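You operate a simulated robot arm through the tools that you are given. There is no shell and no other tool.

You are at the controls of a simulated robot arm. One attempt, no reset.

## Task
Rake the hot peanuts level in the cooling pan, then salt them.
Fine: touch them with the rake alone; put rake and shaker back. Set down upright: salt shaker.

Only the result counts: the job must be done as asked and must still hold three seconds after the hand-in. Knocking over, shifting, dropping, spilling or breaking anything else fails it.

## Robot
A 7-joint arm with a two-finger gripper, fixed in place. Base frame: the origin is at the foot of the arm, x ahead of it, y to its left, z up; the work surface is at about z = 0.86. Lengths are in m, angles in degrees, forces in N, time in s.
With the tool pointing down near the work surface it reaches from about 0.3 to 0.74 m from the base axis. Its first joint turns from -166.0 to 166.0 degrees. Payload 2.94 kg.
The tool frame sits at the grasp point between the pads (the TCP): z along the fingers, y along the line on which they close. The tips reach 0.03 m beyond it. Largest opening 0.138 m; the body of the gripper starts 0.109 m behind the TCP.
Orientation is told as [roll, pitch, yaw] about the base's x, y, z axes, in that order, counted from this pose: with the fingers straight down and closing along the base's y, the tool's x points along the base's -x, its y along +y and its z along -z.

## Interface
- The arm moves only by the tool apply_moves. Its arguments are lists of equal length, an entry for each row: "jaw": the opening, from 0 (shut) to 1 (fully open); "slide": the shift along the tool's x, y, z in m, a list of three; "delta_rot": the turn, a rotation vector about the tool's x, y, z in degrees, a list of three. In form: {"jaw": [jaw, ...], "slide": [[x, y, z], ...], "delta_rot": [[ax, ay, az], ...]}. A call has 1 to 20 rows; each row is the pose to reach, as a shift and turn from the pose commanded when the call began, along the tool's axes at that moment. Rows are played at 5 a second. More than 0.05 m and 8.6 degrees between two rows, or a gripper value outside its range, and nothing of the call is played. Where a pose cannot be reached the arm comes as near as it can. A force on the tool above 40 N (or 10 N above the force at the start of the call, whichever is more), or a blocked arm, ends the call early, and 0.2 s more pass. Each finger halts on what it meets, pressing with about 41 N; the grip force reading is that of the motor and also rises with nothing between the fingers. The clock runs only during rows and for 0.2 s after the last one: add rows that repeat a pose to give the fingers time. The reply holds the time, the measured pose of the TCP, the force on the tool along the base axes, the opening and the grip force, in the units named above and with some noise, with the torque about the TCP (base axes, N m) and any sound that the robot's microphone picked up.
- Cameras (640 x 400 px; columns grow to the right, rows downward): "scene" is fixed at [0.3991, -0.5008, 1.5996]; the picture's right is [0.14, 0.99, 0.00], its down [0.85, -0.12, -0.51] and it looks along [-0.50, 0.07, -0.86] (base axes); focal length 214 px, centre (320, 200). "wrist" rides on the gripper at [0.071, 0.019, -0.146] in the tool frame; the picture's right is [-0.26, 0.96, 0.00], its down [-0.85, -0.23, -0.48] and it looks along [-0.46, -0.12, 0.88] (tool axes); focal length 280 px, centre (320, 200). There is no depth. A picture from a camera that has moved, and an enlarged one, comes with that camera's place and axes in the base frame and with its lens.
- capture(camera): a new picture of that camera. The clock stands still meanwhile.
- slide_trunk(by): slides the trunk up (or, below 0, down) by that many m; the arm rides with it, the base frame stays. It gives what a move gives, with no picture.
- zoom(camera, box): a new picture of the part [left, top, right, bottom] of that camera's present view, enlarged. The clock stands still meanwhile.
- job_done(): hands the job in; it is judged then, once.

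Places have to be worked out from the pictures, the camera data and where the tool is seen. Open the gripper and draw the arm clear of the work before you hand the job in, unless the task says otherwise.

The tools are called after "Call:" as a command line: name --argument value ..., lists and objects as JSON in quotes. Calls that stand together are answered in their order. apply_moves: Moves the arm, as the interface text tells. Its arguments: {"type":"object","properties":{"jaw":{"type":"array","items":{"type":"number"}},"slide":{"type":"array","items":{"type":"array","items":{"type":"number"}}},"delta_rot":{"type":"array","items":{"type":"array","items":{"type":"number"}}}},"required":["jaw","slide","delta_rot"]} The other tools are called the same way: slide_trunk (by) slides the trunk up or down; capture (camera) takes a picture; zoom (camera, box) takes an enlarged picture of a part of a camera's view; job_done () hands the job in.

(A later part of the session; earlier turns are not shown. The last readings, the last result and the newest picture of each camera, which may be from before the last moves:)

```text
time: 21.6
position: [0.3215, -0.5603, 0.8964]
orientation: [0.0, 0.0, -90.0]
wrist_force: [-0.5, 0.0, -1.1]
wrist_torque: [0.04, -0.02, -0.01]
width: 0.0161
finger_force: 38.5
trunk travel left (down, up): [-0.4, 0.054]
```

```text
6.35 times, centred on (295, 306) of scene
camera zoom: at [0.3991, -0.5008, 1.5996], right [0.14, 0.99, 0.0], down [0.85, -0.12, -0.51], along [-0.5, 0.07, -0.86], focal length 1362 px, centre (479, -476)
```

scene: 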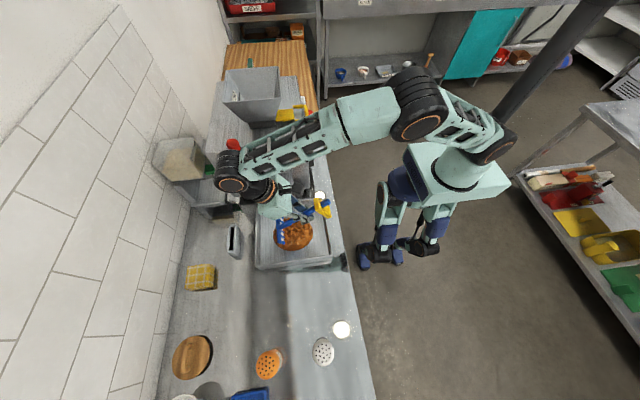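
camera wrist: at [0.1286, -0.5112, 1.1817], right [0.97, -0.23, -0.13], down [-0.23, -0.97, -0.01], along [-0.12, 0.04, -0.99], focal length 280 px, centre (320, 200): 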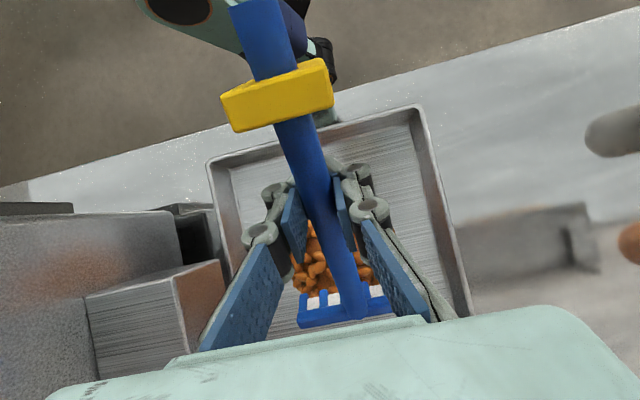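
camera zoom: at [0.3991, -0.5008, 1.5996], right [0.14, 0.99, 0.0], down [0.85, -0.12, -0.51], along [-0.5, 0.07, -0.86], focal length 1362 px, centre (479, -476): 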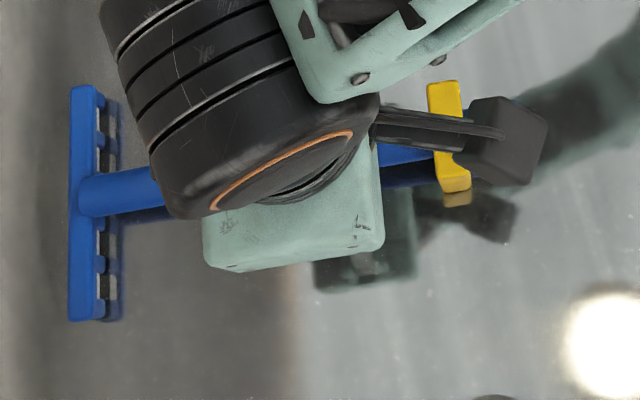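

The rake is back exactly at its starting spot, still upright on tines and collar (width steady at 0.0161; it slid about 2 mm along its axis). The collar can serve as a stop, so I'll open, move right next to the collar, go a little lower and regrip there.

Call:
apply_moves --jaw '[0.2, 0.32, 0.35, 0.35, 0.35, 0.35, 0.35]' --slide '[[0, 0, 0], [0, 0, 0], [0, 0, 0], [0.015, -0.001, 0.0], [0.03, -0.001, 0.0], [0.03, -0.001, 0.003], [0.03, -0.001, 0.003]]' --delta_rot '[[0, 0, 0], [0, 0, 0], [0, 0, 0], [0, 0, 0], [0, 0, 0], [0, 0, 0], [0, 0, 0]]'

Call:
zoom --camera "wrist" --box '[200, 0, 460, 330]'

Call:
zoom --camera "scene" --box '[245, 275, 345, 338]'

```text
time: 23.2
position: [0.3201, -0.5313, 0.8949]
orientation: [0.0, 0.0, -90.0]
wrist_force: [0.2, -0.7, -0.7]
wrist_torque: [0.0, 0.01, 0.0]
width: 0.0482
finger_force: 0.1
trunk travel left (down, up): [-0.4, 0.054]
```

```text
1.21 times, centred on (330, 165) of wrist
camera zoom: at [0.3397, -0.46, 1.0401], right [0.97, -0.26, 0.0], down [-0.23, -0.85, 0.48], along [-0.12, -0.46, -0.88], focal length 340 px, centre (308, 242)
```

zoom: 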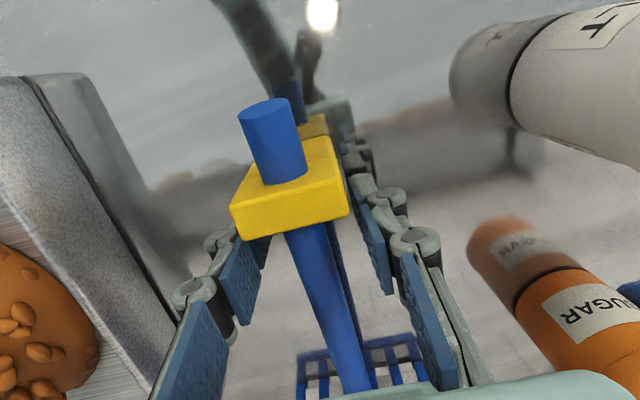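

```text
6.35 times, centred on (295, 306) of scene
camera zoom: at [0.3991, -0.5008, 1.5996], right [0.14, 0.99, 0.0], down [0.85, -0.12, -0.51], along [-0.5, 0.07, -0.86], focal length 1362 px, centre (479, -476)
```

zoom: 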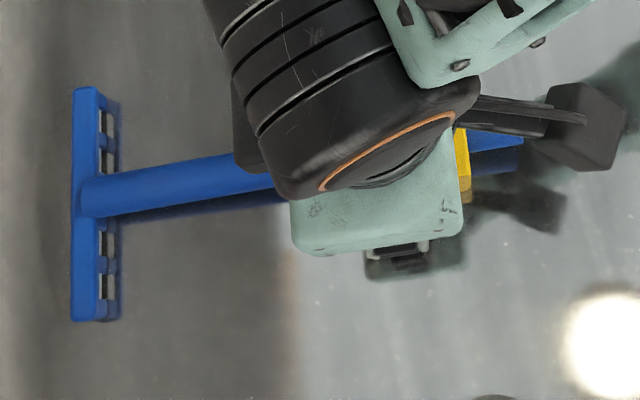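

The rake stayed in place and the fingers straddle the handle just behind the collar. I'll close now and hold.

Call:
apply_moves --jaw '[0.2, 0.1, 0, 0, 0, 0, 0, 0]' --slide '[[0, 0, 0], [0, 0, 0], [0, 0, 0], [0, 0, 0], [0, 0, 0], [0, 0, 0], [0, 0, 0], [0, 0, 0]]' --delta_rot '[[0, 0, 0], [0, 0, 0], [0, 0, 0], [0, 0, 0], [0, 0, 0], [0, 0, 0], [0, 0, 0], [0, 0, 0]]'

Call:
zoom --camera "wrist" --box '[200, 0, 460, 330]'

```text
time: 25.0
position: [0.3217, -0.5318, 0.8943]
orientation: [0.0, 0.0, -90.0]
wrist_force: [-1.3, -0.3, -0.1]
wrist_torque: [0.04, -0.02, -0.03]
width: 0.0147
finger_force: 38.2
trunk travel left (down, up): [-0.4, 0.054]
```

```text
1.21 times, centred on (330, 165) of wrist
camera zoom: at [0.3398, -0.4601, 1.0401], right [0.96, -0.26, 0.0], down [-0.23, -0.85, 0.48], along [-0.12, -0.46, -0.88], focal length 340 px, centre (308, 242)
```

zoom: 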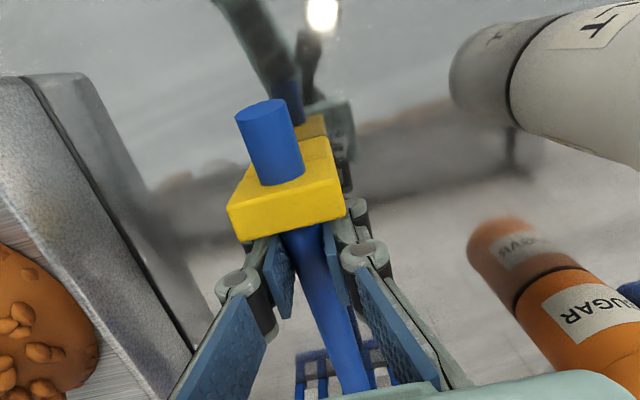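

Width reads 0.0147 now, with the handle deeper between the pads and the collar against the finger side. I'll lift 2 cm, hold for a second, and watch for creep.

Call:
apply_moves --jaw '[0, 0, 0, 0, 0, 0, 0, 0]' --slide '[[0, 0, -0.004], [0, 0, -0.01], [0, 0, -0.016], [0, 0, -0.02], [0, 0, -0.02], [0, 0, -0.02], [0, 0, -0.02], [0, 0, -0.02]]' --delta_rot '[[0, 0, 0], [0, 0, 0], [0, 0, 0], [0, 0, 0], [0, 0, 0], [0, 0, 0], [0, 0, 0], [0, 0, 0]]'

Call:
zoom --camera "wrist" --box '[200, 0, 460, 330]'

Call:
zoom --camera "scene" --box '[245, 275, 345, 338]'

```text
time: 26.8
position: [0.3208, -0.5315, 0.9148]
orientation: [0.1, 0.0, -90.0]
wrist_force: [0.3, -0.7, -1.1]
wrist_torque: [0.06, 0.03, -0.01]
width: 0.0149
finger_force: 37.6
trunk travel left (down, up): [-0.4, 0.054]
```

```text
1.21 times, centred on (330, 165) of wrist
camera zoom: at [0.3395, -0.4603, 1.0603], right [0.97, -0.26, 0.0], down [-0.23, -0.85, 0.48], along [-0.12, -0.46, -0.88], focal length 340 px, centre (308, 242)
```

zoom: 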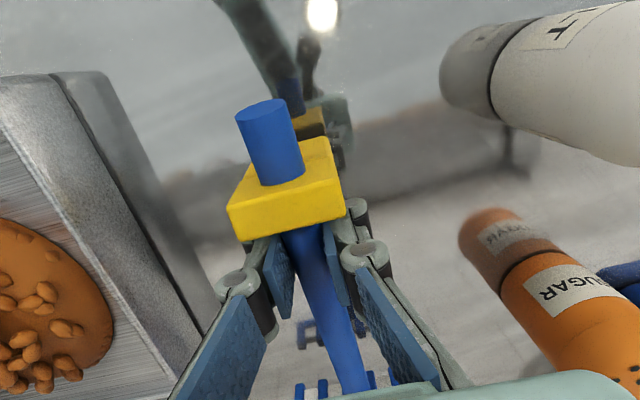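

```text
6.35 times, centred on (295, 306) of scene
camera zoom: at [0.3991, -0.5008, 1.5996], right [0.14, 0.99, 0.0], down [0.85, -0.12, -0.51], along [-0.5, 0.07, -0.86], focal length 1362 px, centre (479, -476)
```

zoom: 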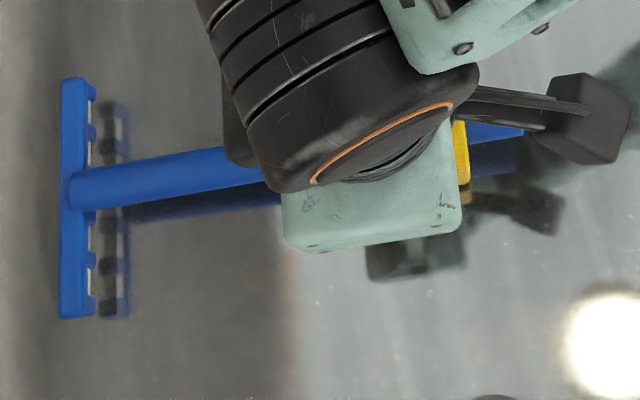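

The grip is steady (0.0149) and the rake lifts level. Before raking again I'll look closely at the heap to judge its height and whether the earlier passes changed anything.

Call:
zoom --camera "scene" --box '[250, 195, 335, 270]'

Call:
zoom --camera "wrist" --box '[0, 40, 200, 300]'

```text
5.33 times, centred on (292, 232) of scene
camera zoom: at [0.3991, -0.5008, 1.5996], right [0.14, 0.99, 0.0], down [0.85, -0.12, -0.51], along [-0.5, 0.07, -0.86], focal length 1144 px, centre (467, 27)
```

zoom: 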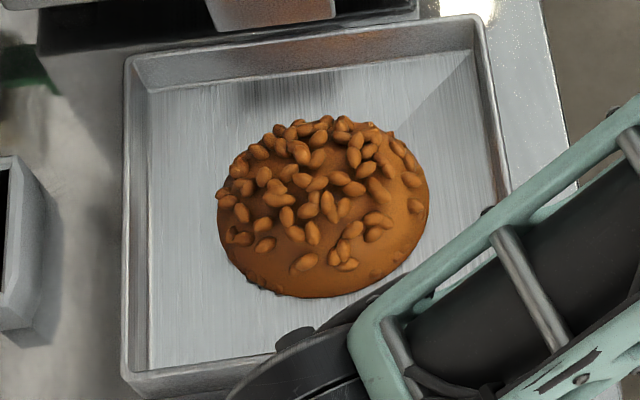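

```text
1.54 times, centred on (100, 170) of wrist
camera zoom: at [0.3395, -0.4603, 1.0603], right [0.97, -0.26, 0.0], down [-0.23, -0.85, 0.48], along [-0.12, -0.46, -0.88], focal length 431 px, centre (658, 246)
```

zoom: 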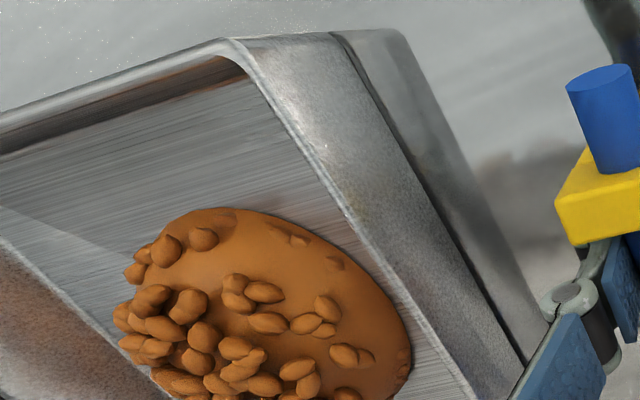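

Peanut pattern is unchanged, so those passes were likely too shallow to matter; the heap seems up to about 0.04 tall on a floor near z≈0.866. I'll carry the rake back over the pan, pitched 30°, behind the heap at tine y≈-0.64.

Call:
apply_moves --jaw '[0, 0, 0, 0, 0, 0, 0, 0]' --slide '[[0, 0, -0.045], [0, 0, -0.09], [0, -0.04, -0.105], [0, -0.085, -0.112], [-0.002, -0.13, -0.115], [-0.004, -0.175, -0.115], [-0.0045, -0.221, -0.115], [-0.0045, -0.221, -0.115]]' --delta_rot '[[0, 0, 0], [0, 0, 0], [0, 6, 0], [0, 12, 0], [0, 18, 0], [0, 24, 0], [0, 30, 0], [0, 30, 0]]'

Call:
zoom --camera "scene" --box '[230, 165, 350, 285]'

Call:
zoom --camera "wrist" --box '[190, 90, 490, 340]'

```text
time: 28.6
position: [0.0991, -0.5341, 1.0287]
orientation: [0.1, 30.1, -90.0]
wrist_force: [-0.1, -0.5, -0.4]
wrist_torque: [0.07, -0.01, -0.01]
width: 0.0147
finger_force: 37.6
trunk travel left (down, up): [-0.4, 0.054]
```

```text
3.33 times, centred on (290, 225) of scene
camera zoom: at [0.3991, -0.5008, 1.5996], right [0.14, 0.99, 0.0], down [0.85, -0.12, -0.51], along [-0.5, 0.07, -0.86], focal length 715 px, centre (420, 117)
```

zoom: 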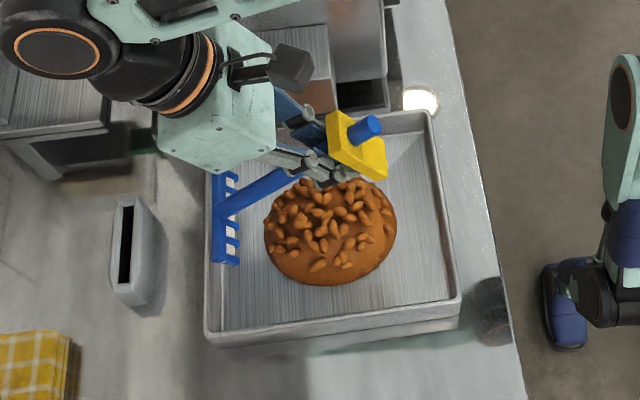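

```text
1.60 times, centred on (340, 215) of wrist
camera zoom: at [0.1188, -0.5468, 1.1909], right [0.97, -0.23, -0.13], down [-0.23, -0.97, -0.01], along [-0.12, 0.04, -0.99], focal length 449 px, centre (288, 176)
```

zoom: 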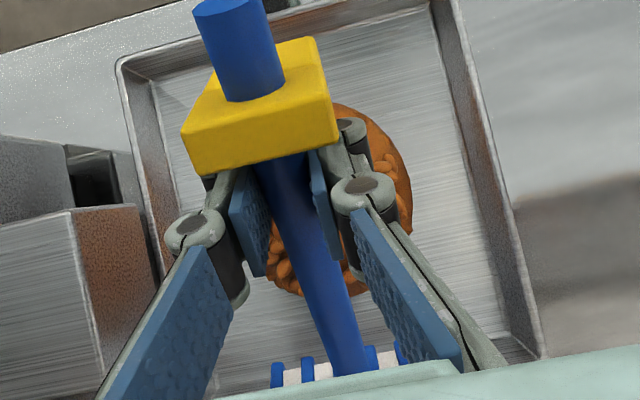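

The tines are behind the heap at about y=-0.64, z=0.93. I'll lower them to about z=0.872 there and check for floor contact.

Call:
apply_moves --jaw '[0, 0, 0, 0]' --slide '[[-0.0115, 0, 0.028], [-0.02, 0, 0.0426], [-0.0253, 0, 0.0518], [-0.0253, 0, 0.0518]]' --delta_rot '[[0, 0, 0], [0, 0, 0], [0, 0, 0], [0, 0, 0]]'

Call:
zoom --camera "scene" --box '[240, 190, 320, 270]'

```text
time: 29.6
position: [0.0995, -0.5314, 0.9706]
orientation: [0.0, 30.0, -90.0]
wrist_force: [0.3, -0.8, -0.3]
wrist_torque: [0.03, 0.04, 0.03]
width: 0.0152
finger_force: 38.5
trunk travel left (down, up): [-0.4, 0.054]
```

```text
5.00 times, centred on (280, 230) of scene
camera zoom: at [0.3991, -0.5008, 1.5996], right [0.14, 0.99, 0.0], down [0.85, -0.12, -0.51], along [-0.5, 0.07, -0.86], focal length 1072 px, centre (520, 50)
```

zoom: 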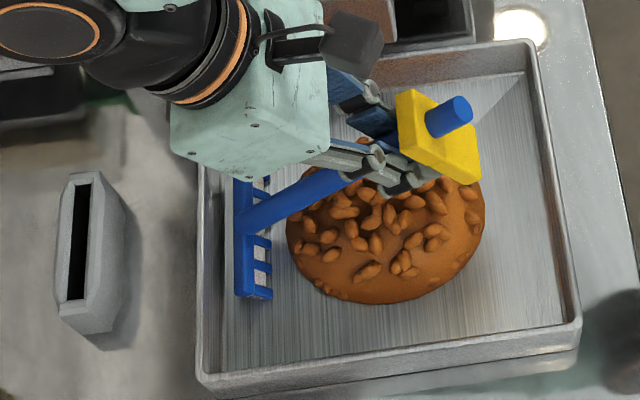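

No contact force yet; tines are just above the pan floor behind the heap. I'll do a slow pull stroke at this depth through the heap to y≈-0.48.

Call:
apply_moves --jaw '[0, 0, 0, 0, 0, 0, 0, 0, 0, 0, 0]' --slide '[[0.013, 0, 0.0075], [0.026, 0, 0.015], [0.039, 0, 0.0225], [0.052, 0, 0.03], [0.065, 0, 0.0375], [0.0779, 0, 0.045], [0.0909, 0, 0.0525], [0.1039, 0, 0.06], [0.1169, 0, 0.0675], [0.1299, 0, 0.075], [0.1342, 0, 0.0775]]' --delta_rot '[[0, 0, 0], [0, 0, 0], [0, 0, 0], [0, 0, 0], [0, 0, 0], [0, 0, 0], [0, 0, 0], [0, 0, 0], [0, 0, 0], [0, 0, 0], [0, 0, 0]]'

Call:
zoom --camera "scene" --box '[250, 190, 340, 280]'

Call:
zoom --camera "wrist" --box '[190, 90, 490, 340]'

```text
time: 32.0
position: [0.1001, -0.375, 0.9734]
orientation: [0.0, 29.8, -90.0]
wrist_force: [-0.3, 0.8, -0.7]
wrist_torque: [0.03, 0.01, -0.01]
width: 0.0152
finger_force: 38.1
trunk travel left (down, up): [-0.4, 0.054]
```

```text
4.44 times, centred on (295, 235) of scene
camera zoom: at [0.3991, -0.5008, 1.5996], right [0.14, 0.99, 0.0], down [0.85, -0.12, -0.51], along [-0.5, 0.07, -0.86], focal length 953 px, centre (431, 44)
```

zoom: 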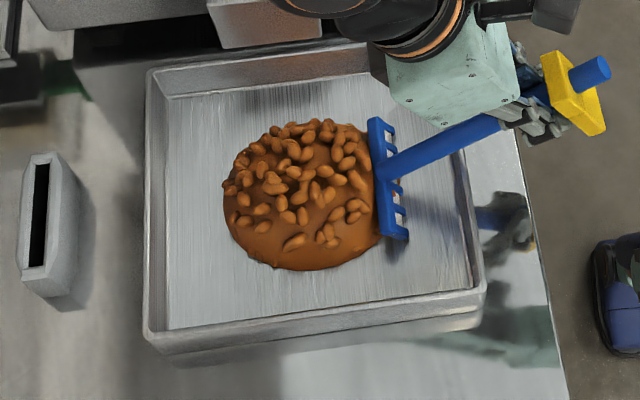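

```text
1.60 times, centred on (340, 215) of wrist
camera zoom: at [0.1185, -0.3876, 1.1341], right [0.97, -0.23, -0.13], down [-0.23, -0.97, -0.01], along [-0.12, 0.04, -0.99], focal length 449 px, centre (288, 176)
```

zoom: 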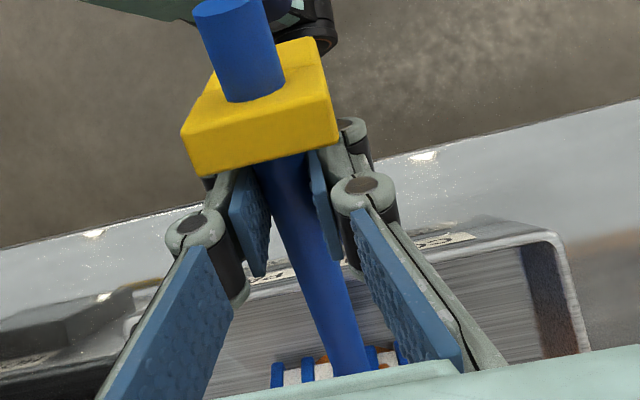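

Still no visible change and no force. I'll lower the tines in small steps here in front of the heap to find where they actually meet the pan floor.

Call:
apply_moves --jaw '[0, 0, 0]' --slide '[[-0.001, 0, 0.0017], [-0.002, 0, 0.0035], [-0.002, 0, 0.0035]]' --delta_rot '[[0, 0, 0], [0, 0, 0], [0, 0, 0]]'

Call:
zoom --camera "scene" --box '[300, 200, 340, 240]'

```text
time: 32.8
position: [0.0998, -0.3744, 0.9686]
orientation: [0.0, 29.9, -90.0]
wrist_force: [0.2, 4.1, 12.7]
wrist_torque: [-0.98, 0.06, -0.02]
width: 0.0151
finger_force: 38.2
trunk travel left (down, up): [-0.4, 0.054]
```

```text
10.00 times, centred on (320, 220) of scene
camera zoom: at [0.3991, -0.5008, 1.5996], right [0.14, 0.99, 0.0], down [0.85, -0.12, -0.51], along [-0.5, 0.07, -0.86], focal length 2145 px, centre (320, 0)
```

zoom: 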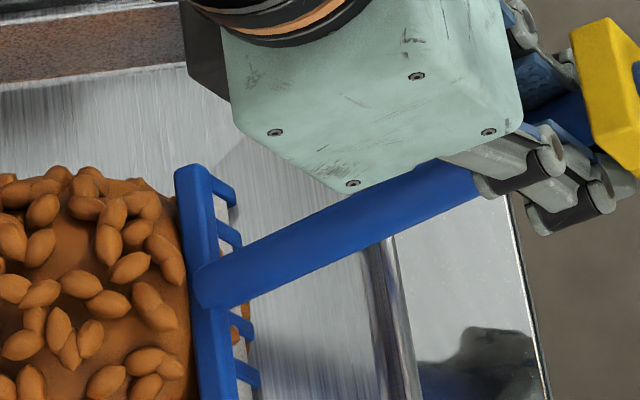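

The tines touched the floor (Fz 12.7 N) right where predicted, so tine height is well calibrated (floor ≈0.869) and the last stroke did go through the heap centre. I'll back off 4 mm and cover the sides: a push stroke at x≈0.135, then shift to x≈0.085.

Call:
apply_moves --jaw '[0, 0, 0, 0, 0, 0, 0, 0, 0, 0, 0, 0, 0, 0, 0]' --slide '[[0.002, 0, -0.0035], [0.002, 0.0175, -0.0035], [0.002, 0.035, -0.0035], [-0.0114, 0.035, -0.0113], [-0.0248, 0.035, -0.019], [-0.0383, 0.035, -0.0268], [-0.0517, 0.035, -0.0345], [-0.0651, 0.035, -0.0423], [-0.0785, 0.035, -0.05], [-0.092, 0.035, -0.0578], [-0.1054, 0.035, -0.0655], [-0.1188, 0.035, -0.0733], [-0.1322, 0.035, -0.081], [-0.1322, 0.01, -0.081], [-0.1322, -0.015, -0.081]]' --delta_rot '[[0, 0, 0], [0, 0, 0], [0, 0, 0], [0, 0, 0], [0, 0, 0], [0, 0, 0], [0, 0, 0], [0, 0, 0], [0, 0, 0], [0, 0, 0], [0, 0, 0], [0, 0, 0], [0, 0, 0], [0, 0, 0], [0, 0, 0]]'

Call:
zoom --camera "scene" --box '[250, 190, 340, 280]'

Call:
zoom --camera "wrist" --box '[190, 90, 490, 340]'

```text
time: 36.0
position: [0.0843, -0.5297, 0.9728]
orientation: [0.0, 30.0, -90.0]
wrist_force: [-0.1, 0.6, -1.2]
wrist_torque: [0.08, -0.04, -0.01]
width: 0.0149
finger_force: 37.5
trunk travel left (down, up): [-0.4, 0.054]
```

```text
4.44 times, centred on (295, 235) of scene
camera zoom: at [0.3991, -0.5008, 1.5996], right [0.14, 0.99, 0.0], down [0.85, -0.12, -0.51], along [-0.5, 0.07, -0.86], focal length 953 px, centre (431, 44)
```

zoom: 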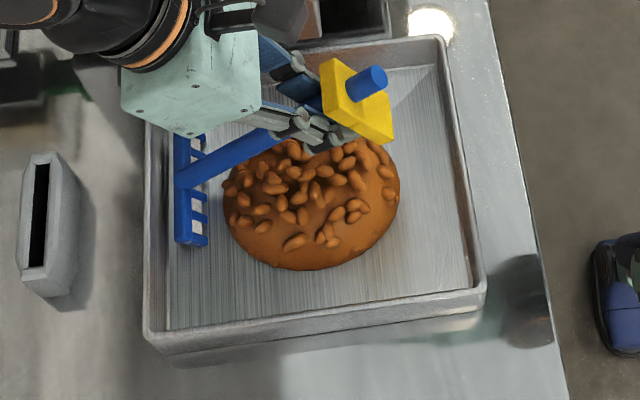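

```text
1.60 times, centred on (340, 215) of wrist
camera zoom: at [0.1034, -0.5425, 1.134], right [0.97, -0.23, -0.13], down [-0.23, -0.97, -0.01], along [-0.12, 0.04, -0.99], focal length 449 px, centre (288, 176)
```

zoom: 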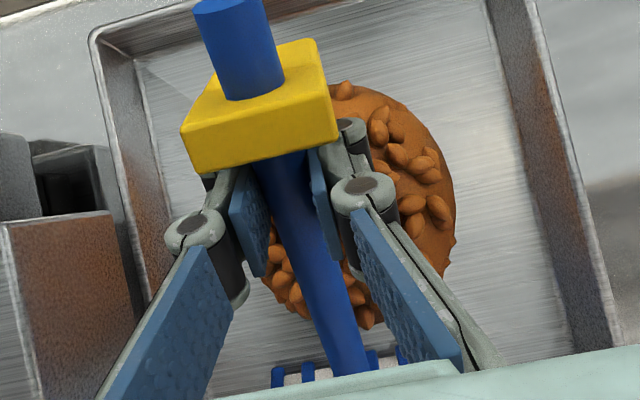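

No visible change yet from two deeper strokes. I'll continue with a pull stroke at x≈0.085 to cover the remaining side of the heap.

Call:
apply_moves --jaw '[0, 0, 0, 0, 0, 0, 0, 0, 0, 0, 0]' --slide '[[0.013, 0, 0.0075], [0.026, 0, 0.015], [0.039, 0, 0.0225], [0.052, 0, 0.03], [0.065, 0, 0.0375], [0.0779, 0, 0.045], [0.0909, 0, 0.0525], [0.1039, 0, 0.06], [0.1169, 0, 0.0675], [0.1299, 0, 0.075], [0.1386, 0, 0.08]]' --delta_rot '[[0, 0, 0], [0, 0, 0], [0, 0, 0], [0, 0, 0], [0, 0, 0], [0, 0, 0], [0, 0, 0], [0, 0, 0], [0, 0, 0], [0, 0, 0], [0, 0, 0]]'

Call:
zoom --camera "scene" --box '[250, 190, 340, 280]'

```text
time: 38.4
position: [0.0838, -0.371, 0.9721]
orientation: [0.0, 30.0, -90.0]
wrist_force: [0.2, 0.3, -1.4]
wrist_torque: [0.04, -0.02, 0.0]
width: 0.0149
finger_force: 37.8
trunk travel left (down, up): [-0.4, 0.054]
```

```text
4.44 times, centred on (295, 235) of scene
camera zoom: at [0.3991, -0.5008, 1.5996], right [0.14, 0.99, 0.0], down [0.85, -0.12, -0.51], along [-0.5, 0.07, -0.86], focal length 953 px, centre (431, 44)
```

zoom: 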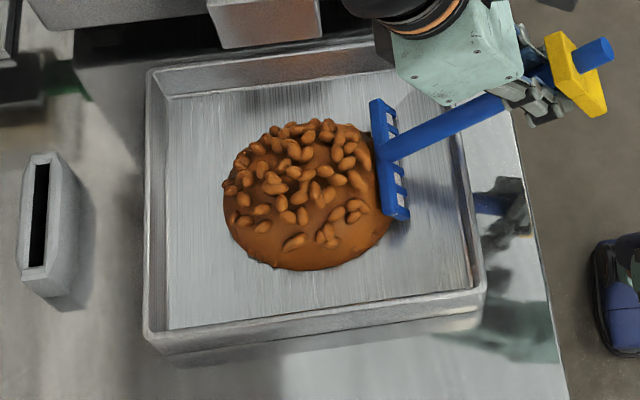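

Strokes across the whole heap at 30° pitch have had no effect, so maybe the tines are tilted too far from vertical. I'll bring the rake closer to its natural attitude (pitch 15°), still clearing the rim, and set up in front of the heap.

Call:
apply_moves --jaw '[0, 0, 0, 0, 0, 0]' --slide '[[0.01, 0, -0.0173], [0.0135, 0.008, -0.0153], [0.0119, 0.016, -0.0047], [0.0019, 0.016, 0.0127], [-0.0059, 0.016, 0.0261], [-0.0059, 0.016, 0.0261]]' --delta_rot '[[0, 0, 0], [0, -7.5, 0], [0, -15, 0], [0, -15, 0], [0, -15, 0], [0, -15, 0]]'

Call:
zoom --camera "scene" --box '[250, 190, 340, 280]'

Call:
capture --camera "wrist"

```text
time: 39.8
position: [0.1008, -0.3623, 0.9466]
orientation: [-0.1, 14.9, -89.9]
wrist_force: [-0.2, -0.1, -0.9]
wrist_torque: [0.07, -0.03, -0.01]
width: 0.0148
finger_force: 38.1
trunk travel left (down, up): [-0.4, 0.054]
```

```text
4.44 times, centred on (295, 235) of scene
camera zoom: at [0.3991, -0.5008, 1.5996], right [0.14, 0.99, 0.0], down [0.85, -0.12, -0.51], along [-0.5, 0.07, -0.86], focal length 953 px, centre (431, 44)
```

zoom: 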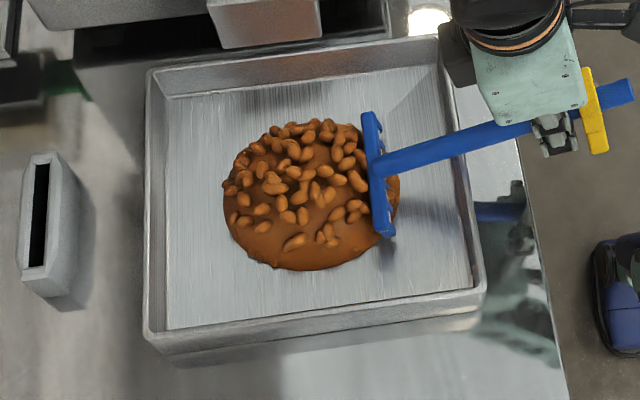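

```text
taken
camera wrist: at [0.1187, -0.332, 1.1055], right [0.97, -0.25, -0.07], down [-0.23, -0.94, 0.24], along [-0.12, -0.22, -0.97], focal length 280 px, centre (320, 200)
```

wrist: 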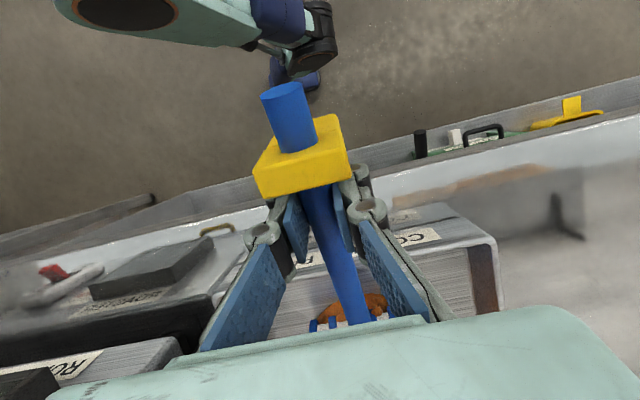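

The rake is set in front of the heap at 15° pitch, clear of the rim. I'll push slowly through the heap to y≈-0.64 in this attitude.

Call:
apply_moves --jaw '[0, 0, 0, 0, 0, 0, 0, 0, 0, 0]' --slide '[[-0.0145, 0, -0.0039], [-0.029, 0, -0.0078], [-0.0435, 0, -0.0116], [-0.058, 0, -0.0155], [-0.0724, 0, -0.0194], [-0.0869, 0, -0.0233], [-0.1014, 0, -0.0272], [-0.1159, 0, -0.0311], [-0.1304, 0, -0.0349], [-0.1449, 0, -0.0388]]' --delta_rot '[[0, 0, 0], [0, 0, 0], [0, 0, 0], [0, 0, 0], [0, 0, 0], [0, 0, 0], [0, 0, 0], [0, 0, 0], [0, 0, 0], [0, 0, 0]]'

Call:
zoom --camera "scene" --box '[250, 190, 340, 280]'

Call:
capture --camera "wrist"

```text
time: 42.0
position: [0.1014, -0.5121, 0.9453]
orientation: [0.1, 15.0, -90.1]
wrist_force: [0.1, 0.7, -0.5]
wrist_torque: [0.04, -0.01, 0.01]
width: 0.0151
finger_force: 38.0
trunk travel left (down, up): [-0.4, 0.054]
```

```text
4.44 times, centred on (295, 235) of scene
camera zoom: at [0.3991, -0.5008, 1.5996], right [0.14, 0.99, 0.0], down [0.85, -0.12, -0.51], along [-0.5, 0.07, -0.86], focal length 953 px, centre (431, 44)
```

zoom: 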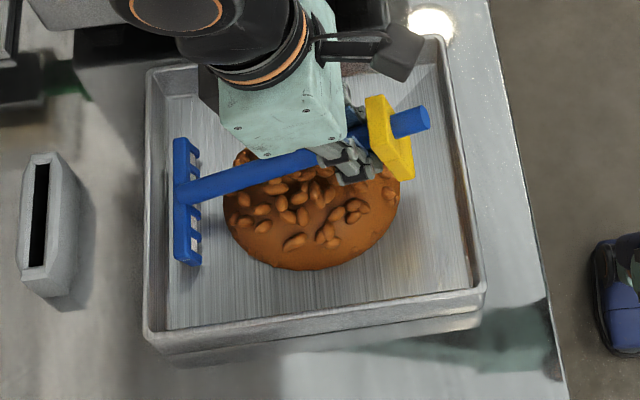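

```text
taken
camera wrist: at [0.1198, -0.4829, 1.1051], right [0.97, -0.25, -0.07], down [-0.23, -0.94, 0.24], along [-0.12, -0.22, -0.97], focal length 280 px, centre (320, 200)
```

wrist: 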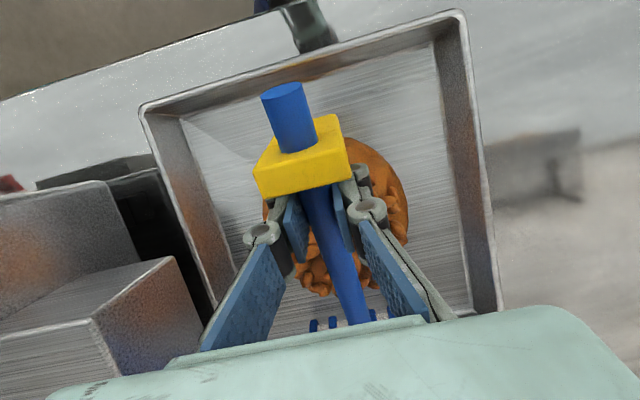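

Again no visible effect, so I need to understand how rake and heap meet. I'll pull to mid-heap and stop there, to see whether the tines and bar are buried in the mound.

Call:
apply_moves --jaw '[0, 0, 0, 0, 0, 0]' --slide '[[0.0145, 0, 0.0039], [0.029, 0, 0.0078], [0.0435, 0, 0.0116], [0.058, 0, 0.0155], [0.0724, 0, 0.0194], [0.0811, 0, 0.0217]]' --delta_rot '[[0, 0, 0], [0, 0, 0], [0, 0, 0], [0, 0, 0], [0, 0, 0], [0, 0, 0]]'

Call:
zoom --camera "scene" --box '[260, 200, 330, 270]'

Call:
capture --camera "wrist"

```text
time: 43.4
position: [0.0996, -0.4283, 0.946]
orientation: [0.0, 15.0, -90.0]
wrist_force: [-0.3, 0.5, -0.3]
wrist_torque: [0.04, 0.02, 0.0]
width: 0.0151
finger_force: 38.1
trunk travel left (down, up): [-0.4, 0.054]
```

```text
5.71 times, centred on (295, 235) of scene
camera zoom: at [0.3991, -0.5008, 1.5996], right [0.14, 0.99, 0.0], down [0.85, -0.12, -0.51], along [-0.5, 0.07, -0.86], focal length 1226 px, centre (463, 0)
```

zoom: 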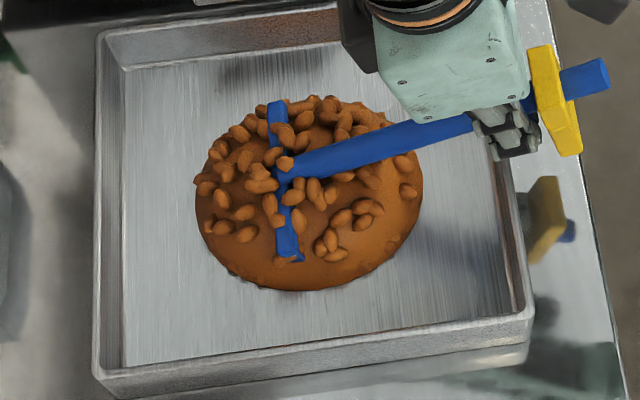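

```text
taken
camera wrist: at [0.1196, -0.3983, 1.1058], right [0.96, -0.25, -0.07], down [-0.23, -0.94, 0.24], along [-0.12, -0.22, -0.97], focal length 280 px, centre (320, 200)
```

wrist: 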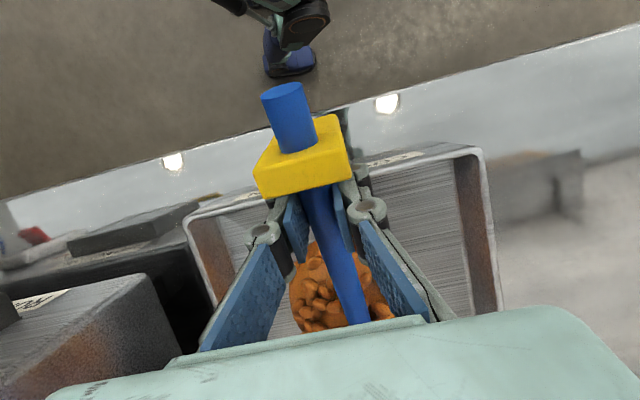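

The tines are buried to about bar height in the mound, so the mound's top is near z≈0.895–0.90, yet the surface looks undisturbed. I'll zoom tightly to see whether anything is displaced around the bar.

Call:
zoom --camera "scene" --box '[280, 215, 315, 250]'

Call:
zoom --camera "wrist" --box '[270, 230, 410, 340]'

```text
11.43 times, centred on (298, 232) of scene
camera zoom: at [0.3991, -0.5008, 1.5996], right [0.14, 0.99, 0.0], down [0.85, -0.12, -0.51], along [-0.5, 0.07, -0.86], focal length 2451 px, centre (577, -171)
```

zoom: 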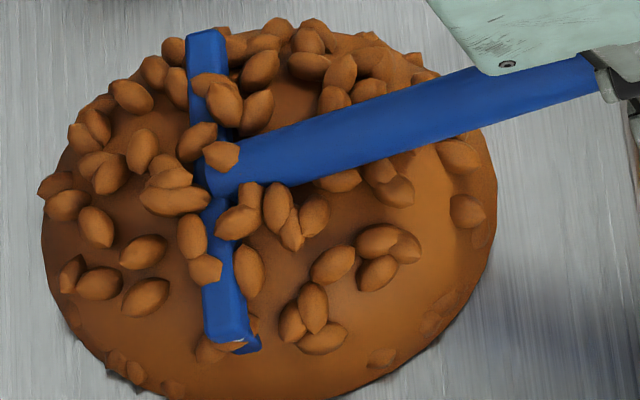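

```text
3.64 times, centred on (340, 285) of wrist
camera zoom: at [0.1196, -0.3983, 1.1058], right [0.96, -0.25, -0.07], down [-0.23, -0.94, 0.24], along [-0.12, -0.22, -0.97], focal length 1020 px, centre (247, -109)
```

zoom: 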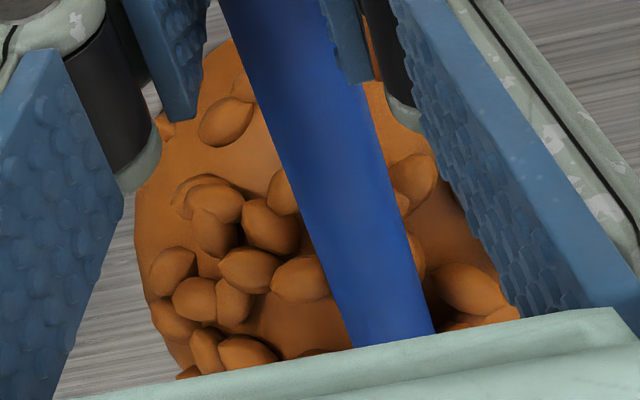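

The mound surface shows no displacement where the bar sits. I'll try quicker, more natural raking strokes (about 0.2 m/s) back and forth over the full heap width, tines just above the floor.

Call:
apply_moves --jaw '[0, 0, 0, 0, 0, 0, 0, 0, 0, 0, 0, 0, 0, 0, 0, 0, 0, 0, 0]' --slide '[[0.0332, 0, 0.0115], [0.0622, 0, 0.0192], [0.0622, 0.03, 0.0192], [0.0235, 0.03, 0.0089], [-0.0151, 0.03, -0.0015], [-0.0537, 0.03, -0.0118], [-0.0808, 0.03, -0.0191], [-0.0808, 0, -0.0191], [-0.0808, -0.015, -0.0191], [-0.0421, -0.015, -0.0087], [-0.0035, -0.015, 0.0016], [0.0351, -0.015, 0.012], [0.0622, -0.015, 0.0192], [0.0622, 0.01, 0.0192], [0.0235, 0.01, 0.0089], [-0.0151, 0.01, -0.0015], [-0.0537, 0.01, -0.0118], [-0.0808, 0.01, -0.0191], [-0.0808, 0.01, -0.0191]]' --delta_rot '[[0, 0, 0], [0, 0, 0], [0, 0, 0], [0, 0, 0], [0, 0, 0], [0, 0, 0], [0, 0, 0], [0, 0, 0], [0, 0, 0], [0, 0, 0], [0, 0, 0], [0, 0, 0], [0, 0, 0], [0, 0, 0], [0, 0, 0], [0, 0, 0], [0, 0, 0], [0, 0, 0], [0, 0, 0]]'

Call:
zoom --camera "scene" --box '[250, 190, 340, 280]'

Call:
capture --camera "wrist"

```text
time: 47.4
position: [0.1108, -0.5131, 0.9438]
orientation: [0.0, 15.1, -89.9]
wrist_force: [0.0, -0.4, -1.2]
wrist_torque: [0.05, 0.02, 0.02]
width: 0.015
finger_force: 38.3
trunk travel left (down, up): [-0.4, 0.054]
```

```text
4.44 times, centred on (295, 235) of scene
camera zoom: at [0.3991, -0.5008, 1.5996], right [0.14, 0.99, 0.0], down [0.85, -0.12, -0.51], along [-0.5, 0.07, -0.86], focal length 953 px, centre (431, 44)
```

zoom: 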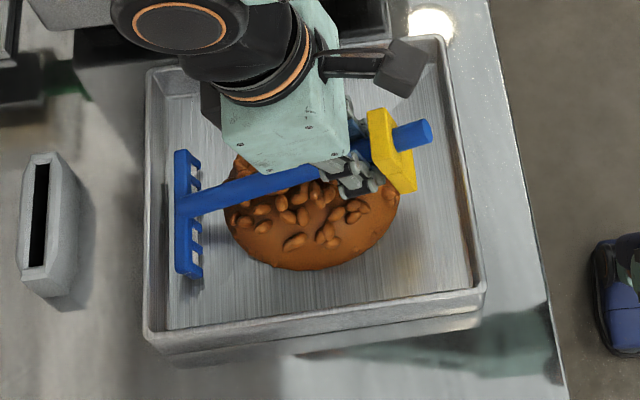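

```text
taken
camera wrist: at [0.1295, -0.4823, 1.1031], right [0.96, -0.25, -0.07], down [-0.23, -0.94, 0.24], along [-0.12, -0.22, -0.97], focal length 280 px, centre (320, 200)
```

wrist: 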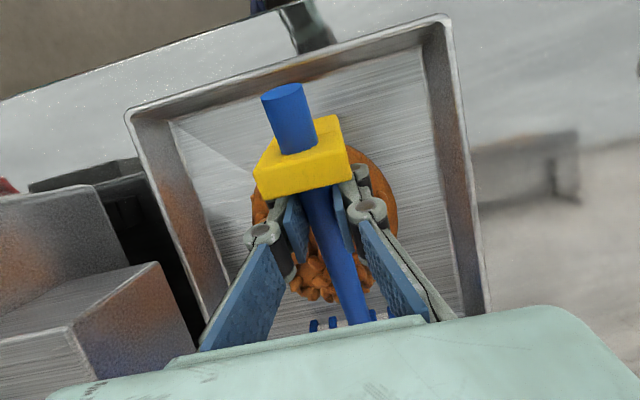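

Still nothing. I'll test whether full coverage matters: pitch back to 30° and make long strokes over nearly the whole pan floor, from y≈-0.643 to -0.463, first along the +x side, then the middle.

Call:
apply_moves --jaw '[0, 0, 0, 0, 0, 0, 0, 0, 0, 0, 0, 0, 0, 0, 0, 0, 0, 0]' --slide '[[-0.0081, 0, -0.0208], [-0.0166, 0, -0.0365], [-0.0166, 0.016, -0.0365], [-0.0166, 0.032, -0.0365], [0.0118, 0.032, -0.0268], [0.0408, 0.032, -0.0191], [0.0698, 0.032, -0.0113], [0.0988, 0.032, -0.0035], [0.1278, 0.032, 0.0042], [0.1567, 0.032, 0.012], [0.1567, 0.01, 0.012], [0.1567, -0.011, 0.012], [0.1278, -0.011, 0.0042], [0.0988, -0.011, -0.0035], [0.0698, -0.011, -0.0113], [0.0408, -0.011, -0.0191], [0.0118, -0.011, -0.0268], [-0.0171, -0.011, -0.0346]]' --delta_rot '[[0, 7.5, 0], [0, 15, 0], [0, 15, 0], [0, 15, 0], [0, 15, 0], [0, 15, 0], [0, 15, 0], [0, 15, 0], [0, 15, 0], [0, 15, 0], [0, 15, 0], [0, 15, 0], [0, 15, 0], [0, 15, 0], [0, 15, 0], [0, 15, 0], [0, 15, 0], [0, 15, 0]]'

Call:
zoom --camera "scene" --box '[250, 190, 340, 280]'

Call:
capture --camera "wrist"

```text
time: 51.2
position: [0.0995, -0.5374, 0.9728]
orientation: [0.1, 30.2, -89.9]
wrist_force: [0.1, -0.4, 0.1]
wrist_torque: [0.06, 0.03, 0.01]
width: 0.015
finger_force: 38.0
trunk travel left (down, up): [-0.4, 0.054]
```

```text
4.44 times, centred on (295, 235) of scene
camera zoom: at [0.3991, -0.5008, 1.5996], right [0.14, 0.99, 0.0], down [0.85, -0.12, -0.51], along [-0.5, 0.07, -0.86], focal length 953 px, centre (431, 44)
```

zoom: 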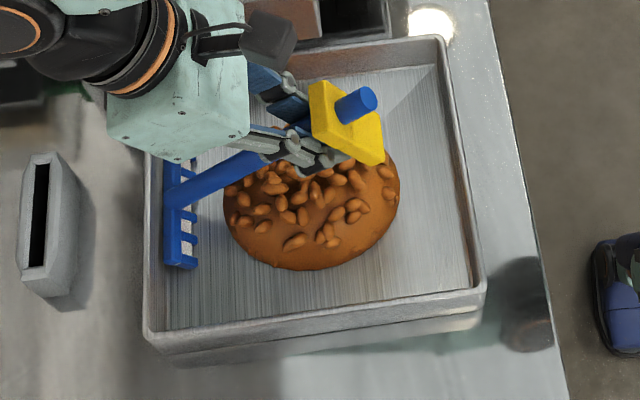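

```text
taken
camera wrist: at [0.1194, -0.5501, 1.1345], right [0.97, -0.23, -0.13], down [-0.23, -0.97, -0.01], along [-0.12, 0.04, -0.99], focal length 280 px, centre (320, 200)
```

wrist: 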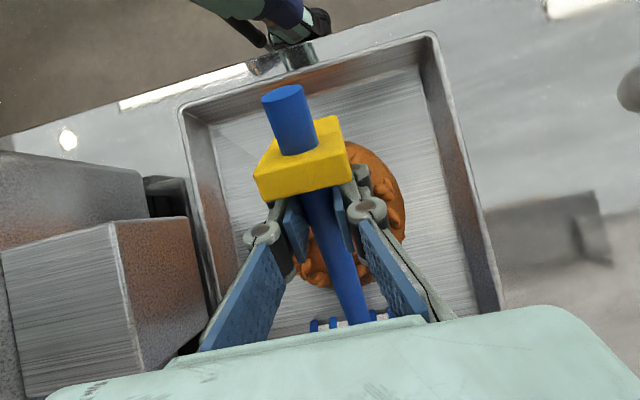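

No change from long strokes either. Next experiment: a slow pull (0.04 m/s) with the tines lightly touching the pan floor, so the rake really carries material from the bottom.

Call:
apply_moves --jaw '[0, 0, 0, 0, 0, 0, 0, 0, 0, 0, 0, 0, 0, 0, 0, 0, 0, 0, 0, 0]' --slide '[[0.0054, 0, 0.0078], [0.0127, 0, 0.012], [0.0201, 0, 0.0163], [0.0274, 0, 0.0205], [0.0348, 0, 0.0248], [0.0422, 0, 0.029], [0.0495, 0, 0.0333], [0.0569, 0, 0.0375], [0.0642, 0, 0.0418], [0.0716, 0, 0.046], [0.079, 0, 0.0503], [0.0863, 0, 0.0545], [0.0937, 0, 0.0588], [0.101, 0, 0.063], [0.1084, 0, 0.0673], [0.1158, 0, 0.0715], [0.1231, 0, 0.0758], [0.1305, 0, 0.08], [0.1378, 0, 0.0843], [0.1452, 0, 0.0885]]' --delta_rot '[[0, 0, 0], [0, 0, 0], [0, 0, 0], [0, 0, 0], [0, 0, 0], [0, 0, 0], [0, 0, 0], [0, 0, 0], [0, 0, 0], [0, 0, 0], [0, 0, 0], [0, 0, 0], [0, 0, 0], [0, 0, 0], [0, 0, 0], [0, 0, 0], [0, 0, 0], [0, 0, 0], [0, 0, 0], [0, 0, 0]]'

Call:
zoom --camera "scene" --box '[250, 190, 340, 280]'

```text
time: 55.4
position: [0.0988, -0.3671, 0.9697]
orientation: [0.0, 30.1, -90.0]
wrist_force: [0.1, 0.1, 0.0]
wrist_torque: [-0.02, 0.0, 0.01]
width: 0.0151
finger_force: 37.8
trunk travel left (down, up): [-0.4, 0.054]
```

```text
4.44 times, centred on (295, 235) of scene
camera zoom: at [0.3991, -0.5008, 1.5996], right [0.14, 0.99, 0.0], down [0.85, -0.12, -0.51], along [-0.5, 0.07, -0.86], focal length 953 px, centre (431, 44)
```

zoom: 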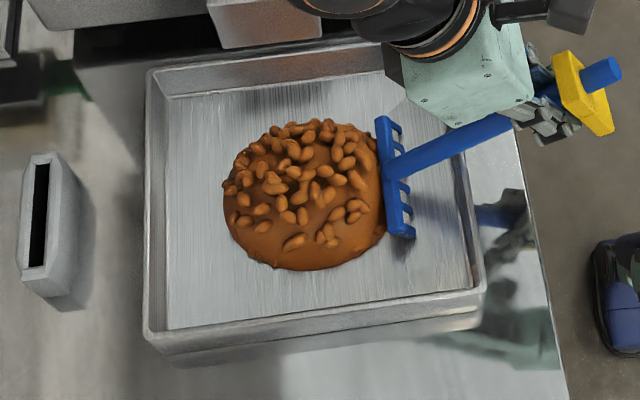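

No change again, and the pan itself hasn't moved. I'll rake the remaining left lane (x≈0.07) with a full push and pull so every part of the mound has been covered.

Call:
apply_moves --jaw '[0, 0, 0, 0, 0, 0, 0, 0, 0, 0, 0, 0, 0, 0]' --slide '[[0.002, -0.015, -0.0035], [0.002, -0.03, -0.0035], [-0.024, -0.03, -0.0185], [-0.05, -0.03, -0.0335], [-0.0759, -0.03, -0.0485], [-0.1019, -0.03, -0.0635], [-0.1279, -0.03, -0.0785], [-0.1452, -0.03, -0.0885], [-0.1279, -0.03, -0.0785], [-0.1019, -0.03, -0.0635], [-0.0759, -0.03, -0.0485], [-0.05, -0.03, -0.0335], [-0.024, -0.03, -0.0185], [0.002, -0.03, -0.0035]]' --delta_rot '[[0, 0, 0], [0, 0, 0], [0, 0, 0], [0, 0, 0], [0, 0, 0], [0, 0, 0], [0, 0, 0], [0, 0, 0], [0, 0, 0], [0, 0, 0], [0, 0, 0], [0, 0, 0], [0, 0, 0], [0, 0, 0]]'

Call:
zoom --camera "scene" --box '[250, 190, 340, 280]'

```text
time: 58.4
position: [0.0693, -0.3669, 0.9735]
orientation: [0.0, 29.9, -90.0]
wrist_force: [-0.3, 0.7, -1.6]
wrist_torque: [0.04, 0.02, -0.03]
width: 0.0151
finger_force: 38.3
trunk travel left (down, up): [-0.4, 0.054]
```

```text
4.44 times, centred on (295, 235) of scene
camera zoom: at [0.3991, -0.5008, 1.5996], right [0.14, 0.99, 0.0], down [0.85, -0.12, -0.51], along [-0.5, 0.07, -0.86], focal length 953 px, centre (431, 44)
```

zoom: 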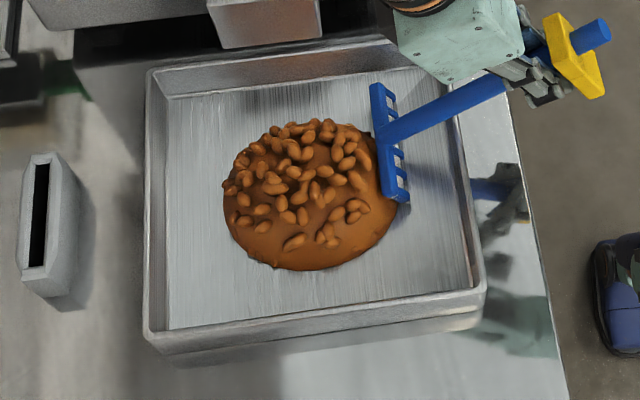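

Nothing yet. I'll now test a nearly natural attitude (10° pitch) with a skimming pass: tines at about z=0.885, cutting only the top of the mound, which still clears the rim.

Call:
apply_moves --jaw '[0, 0, 0, 0, 0, 0, 0, 0, 0, 0, 0, 0, 0, 0]' --slide '[[0.0125, 0, -0.0217], [0.0202, 0.01, -0.023], [0.0263, 0.02, -0.0195], [0.0268, 0.03, -0.0076], [0.0118, 0.03, 0.0184], [0.0022, 0.03, 0.035], [-0.0151, 0.03, 0.025], [-0.0324, 0.03, 0.015], [-0.0498, 0.03, 0.005], [-0.0671, 0.03, -0.005], [-0.0844, 0.03, -0.015], [-0.1017, 0.03, -0.025], [-0.119, 0.03, -0.035], [-0.1364, 0.03, -0.045]]' --delta_rot '[[0, 0, 0], [0, -7, 0], [0, -14, 0], [0, -20, 0], [0, -20, 0], [0, -20, 0], [0, -20, 0], [0, -20, 0], [0, -20, 0], [0, -20, 0], [0, -20, 0], [0, -20, 0], [0, -20, 0], [0, -20, 0]]'

Call:
zoom --camera "scene" --box '[250, 190, 340, 280]'

```text
time: 61.4
position: [0.098, -0.5079, 0.9446]
orientation: [0.0, 10.0, -89.9]
wrist_force: [-0.3, -0.5, -0.6]
wrist_torque: [0.05, -0.02, 0.02]
width: 0.0152
finger_force: 37.6
trunk travel left (down, up): [-0.4, 0.054]
```

```text
4.44 times, centred on (295, 235) of scene
camera zoom: at [0.3991, -0.5008, 1.5996], right [0.14, 0.99, 0.0], down [0.85, -0.12, -0.51], along [-0.5, 0.07, -0.86], focal length 953 px, centre (431, 44)
```

zoom: 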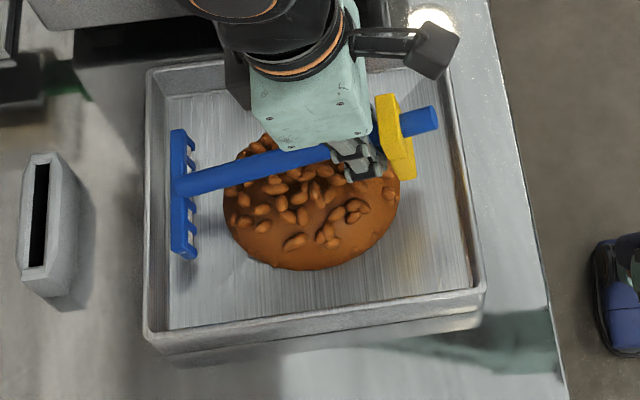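

No effect from skimming at 10°. Last attitude test: rake almost exactly as it lay on the table (3° pitch), hand outside the front wall, tines dipped into the mound's middle and drawn outward toward the robot at z≈0.882.

Call:
apply_moves --jaw '[0, 0, 0, 0, 0, 0, 0, 0, 0, 0]' --slide '[[0.0078, 0, -0.0443], [0.0489, 0, -0.0473], [0.0883, 0, -0.0403], [0.1034, 0, -0.0224], [0.0982, 0, 0.0072], [0.0929, 0, 0.0373], [0.1087, 0, 0.0401], [0.1244, 0, 0.0429], [0.1402, 0, 0.0456], [0.155, 0, 0.0483]]' --delta_rot '[[0, 0, 0], [0, 0, 0], [0, -3.5, 0], [0, -7, 0], [0, -7, 0], [0, -7, 0], [0, -7, 0], [0, -7, 0], [0, -7, 0], [0, -7, 0]]'

Call:
zoom --camera "scene" --box '[250, 190, 340, 280]'

```text
time: 63.6
position: [0.0996, -0.3466, 0.9232]
orientation: [0.0, 3.0, -90.0]
wrist_force: [-0.1, -1.0, -1.1]
wrist_torque: [0.04, -0.01, -0.03]
width: 0.015
finger_force: 37.5
trunk travel left (down, up): [-0.4, 0.054]
```

```text
4.44 times, centred on (295, 235) of scene
camera zoom: at [0.3991, -0.5008, 1.5996], right [0.14, 0.99, 0.0], down [0.85, -0.12, -0.51], along [-0.5, 0.07, -0.86], focal length 953 px, centre (431, 44)
```

zoom: 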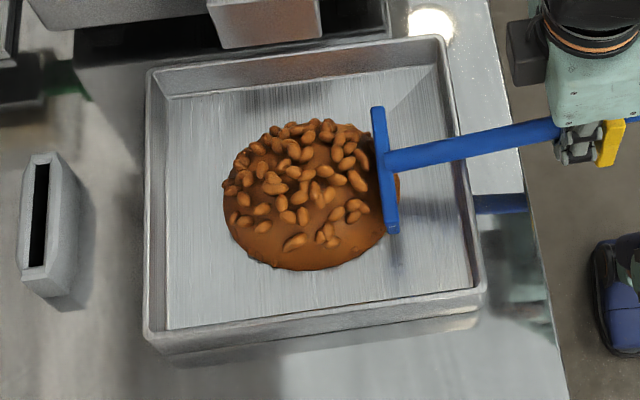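

No effect at any attitude. I'll retake exactly the same zoom as my very first pan picture to compare the mound in detail.

Call:
zoom --camera "scene" --box '[240, 185, 350, 280]'

Call:
capture --camera "scene"

```text
4.21 times, centred on (295, 232) of scene
camera zoom: at [0.3991, -0.5008, 1.5996], right [0.14, 0.99, 0.0], down [0.85, -0.12, -0.51], along [-0.5, 0.07, -0.86], focal length 903 px, centre (425, 63)
```

zoom: 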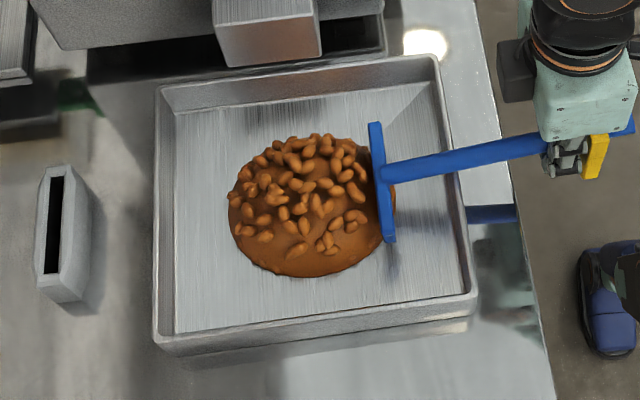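

```text
taken
```

scene: 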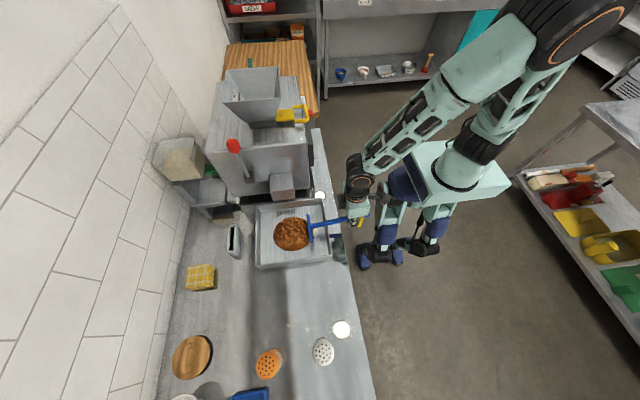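

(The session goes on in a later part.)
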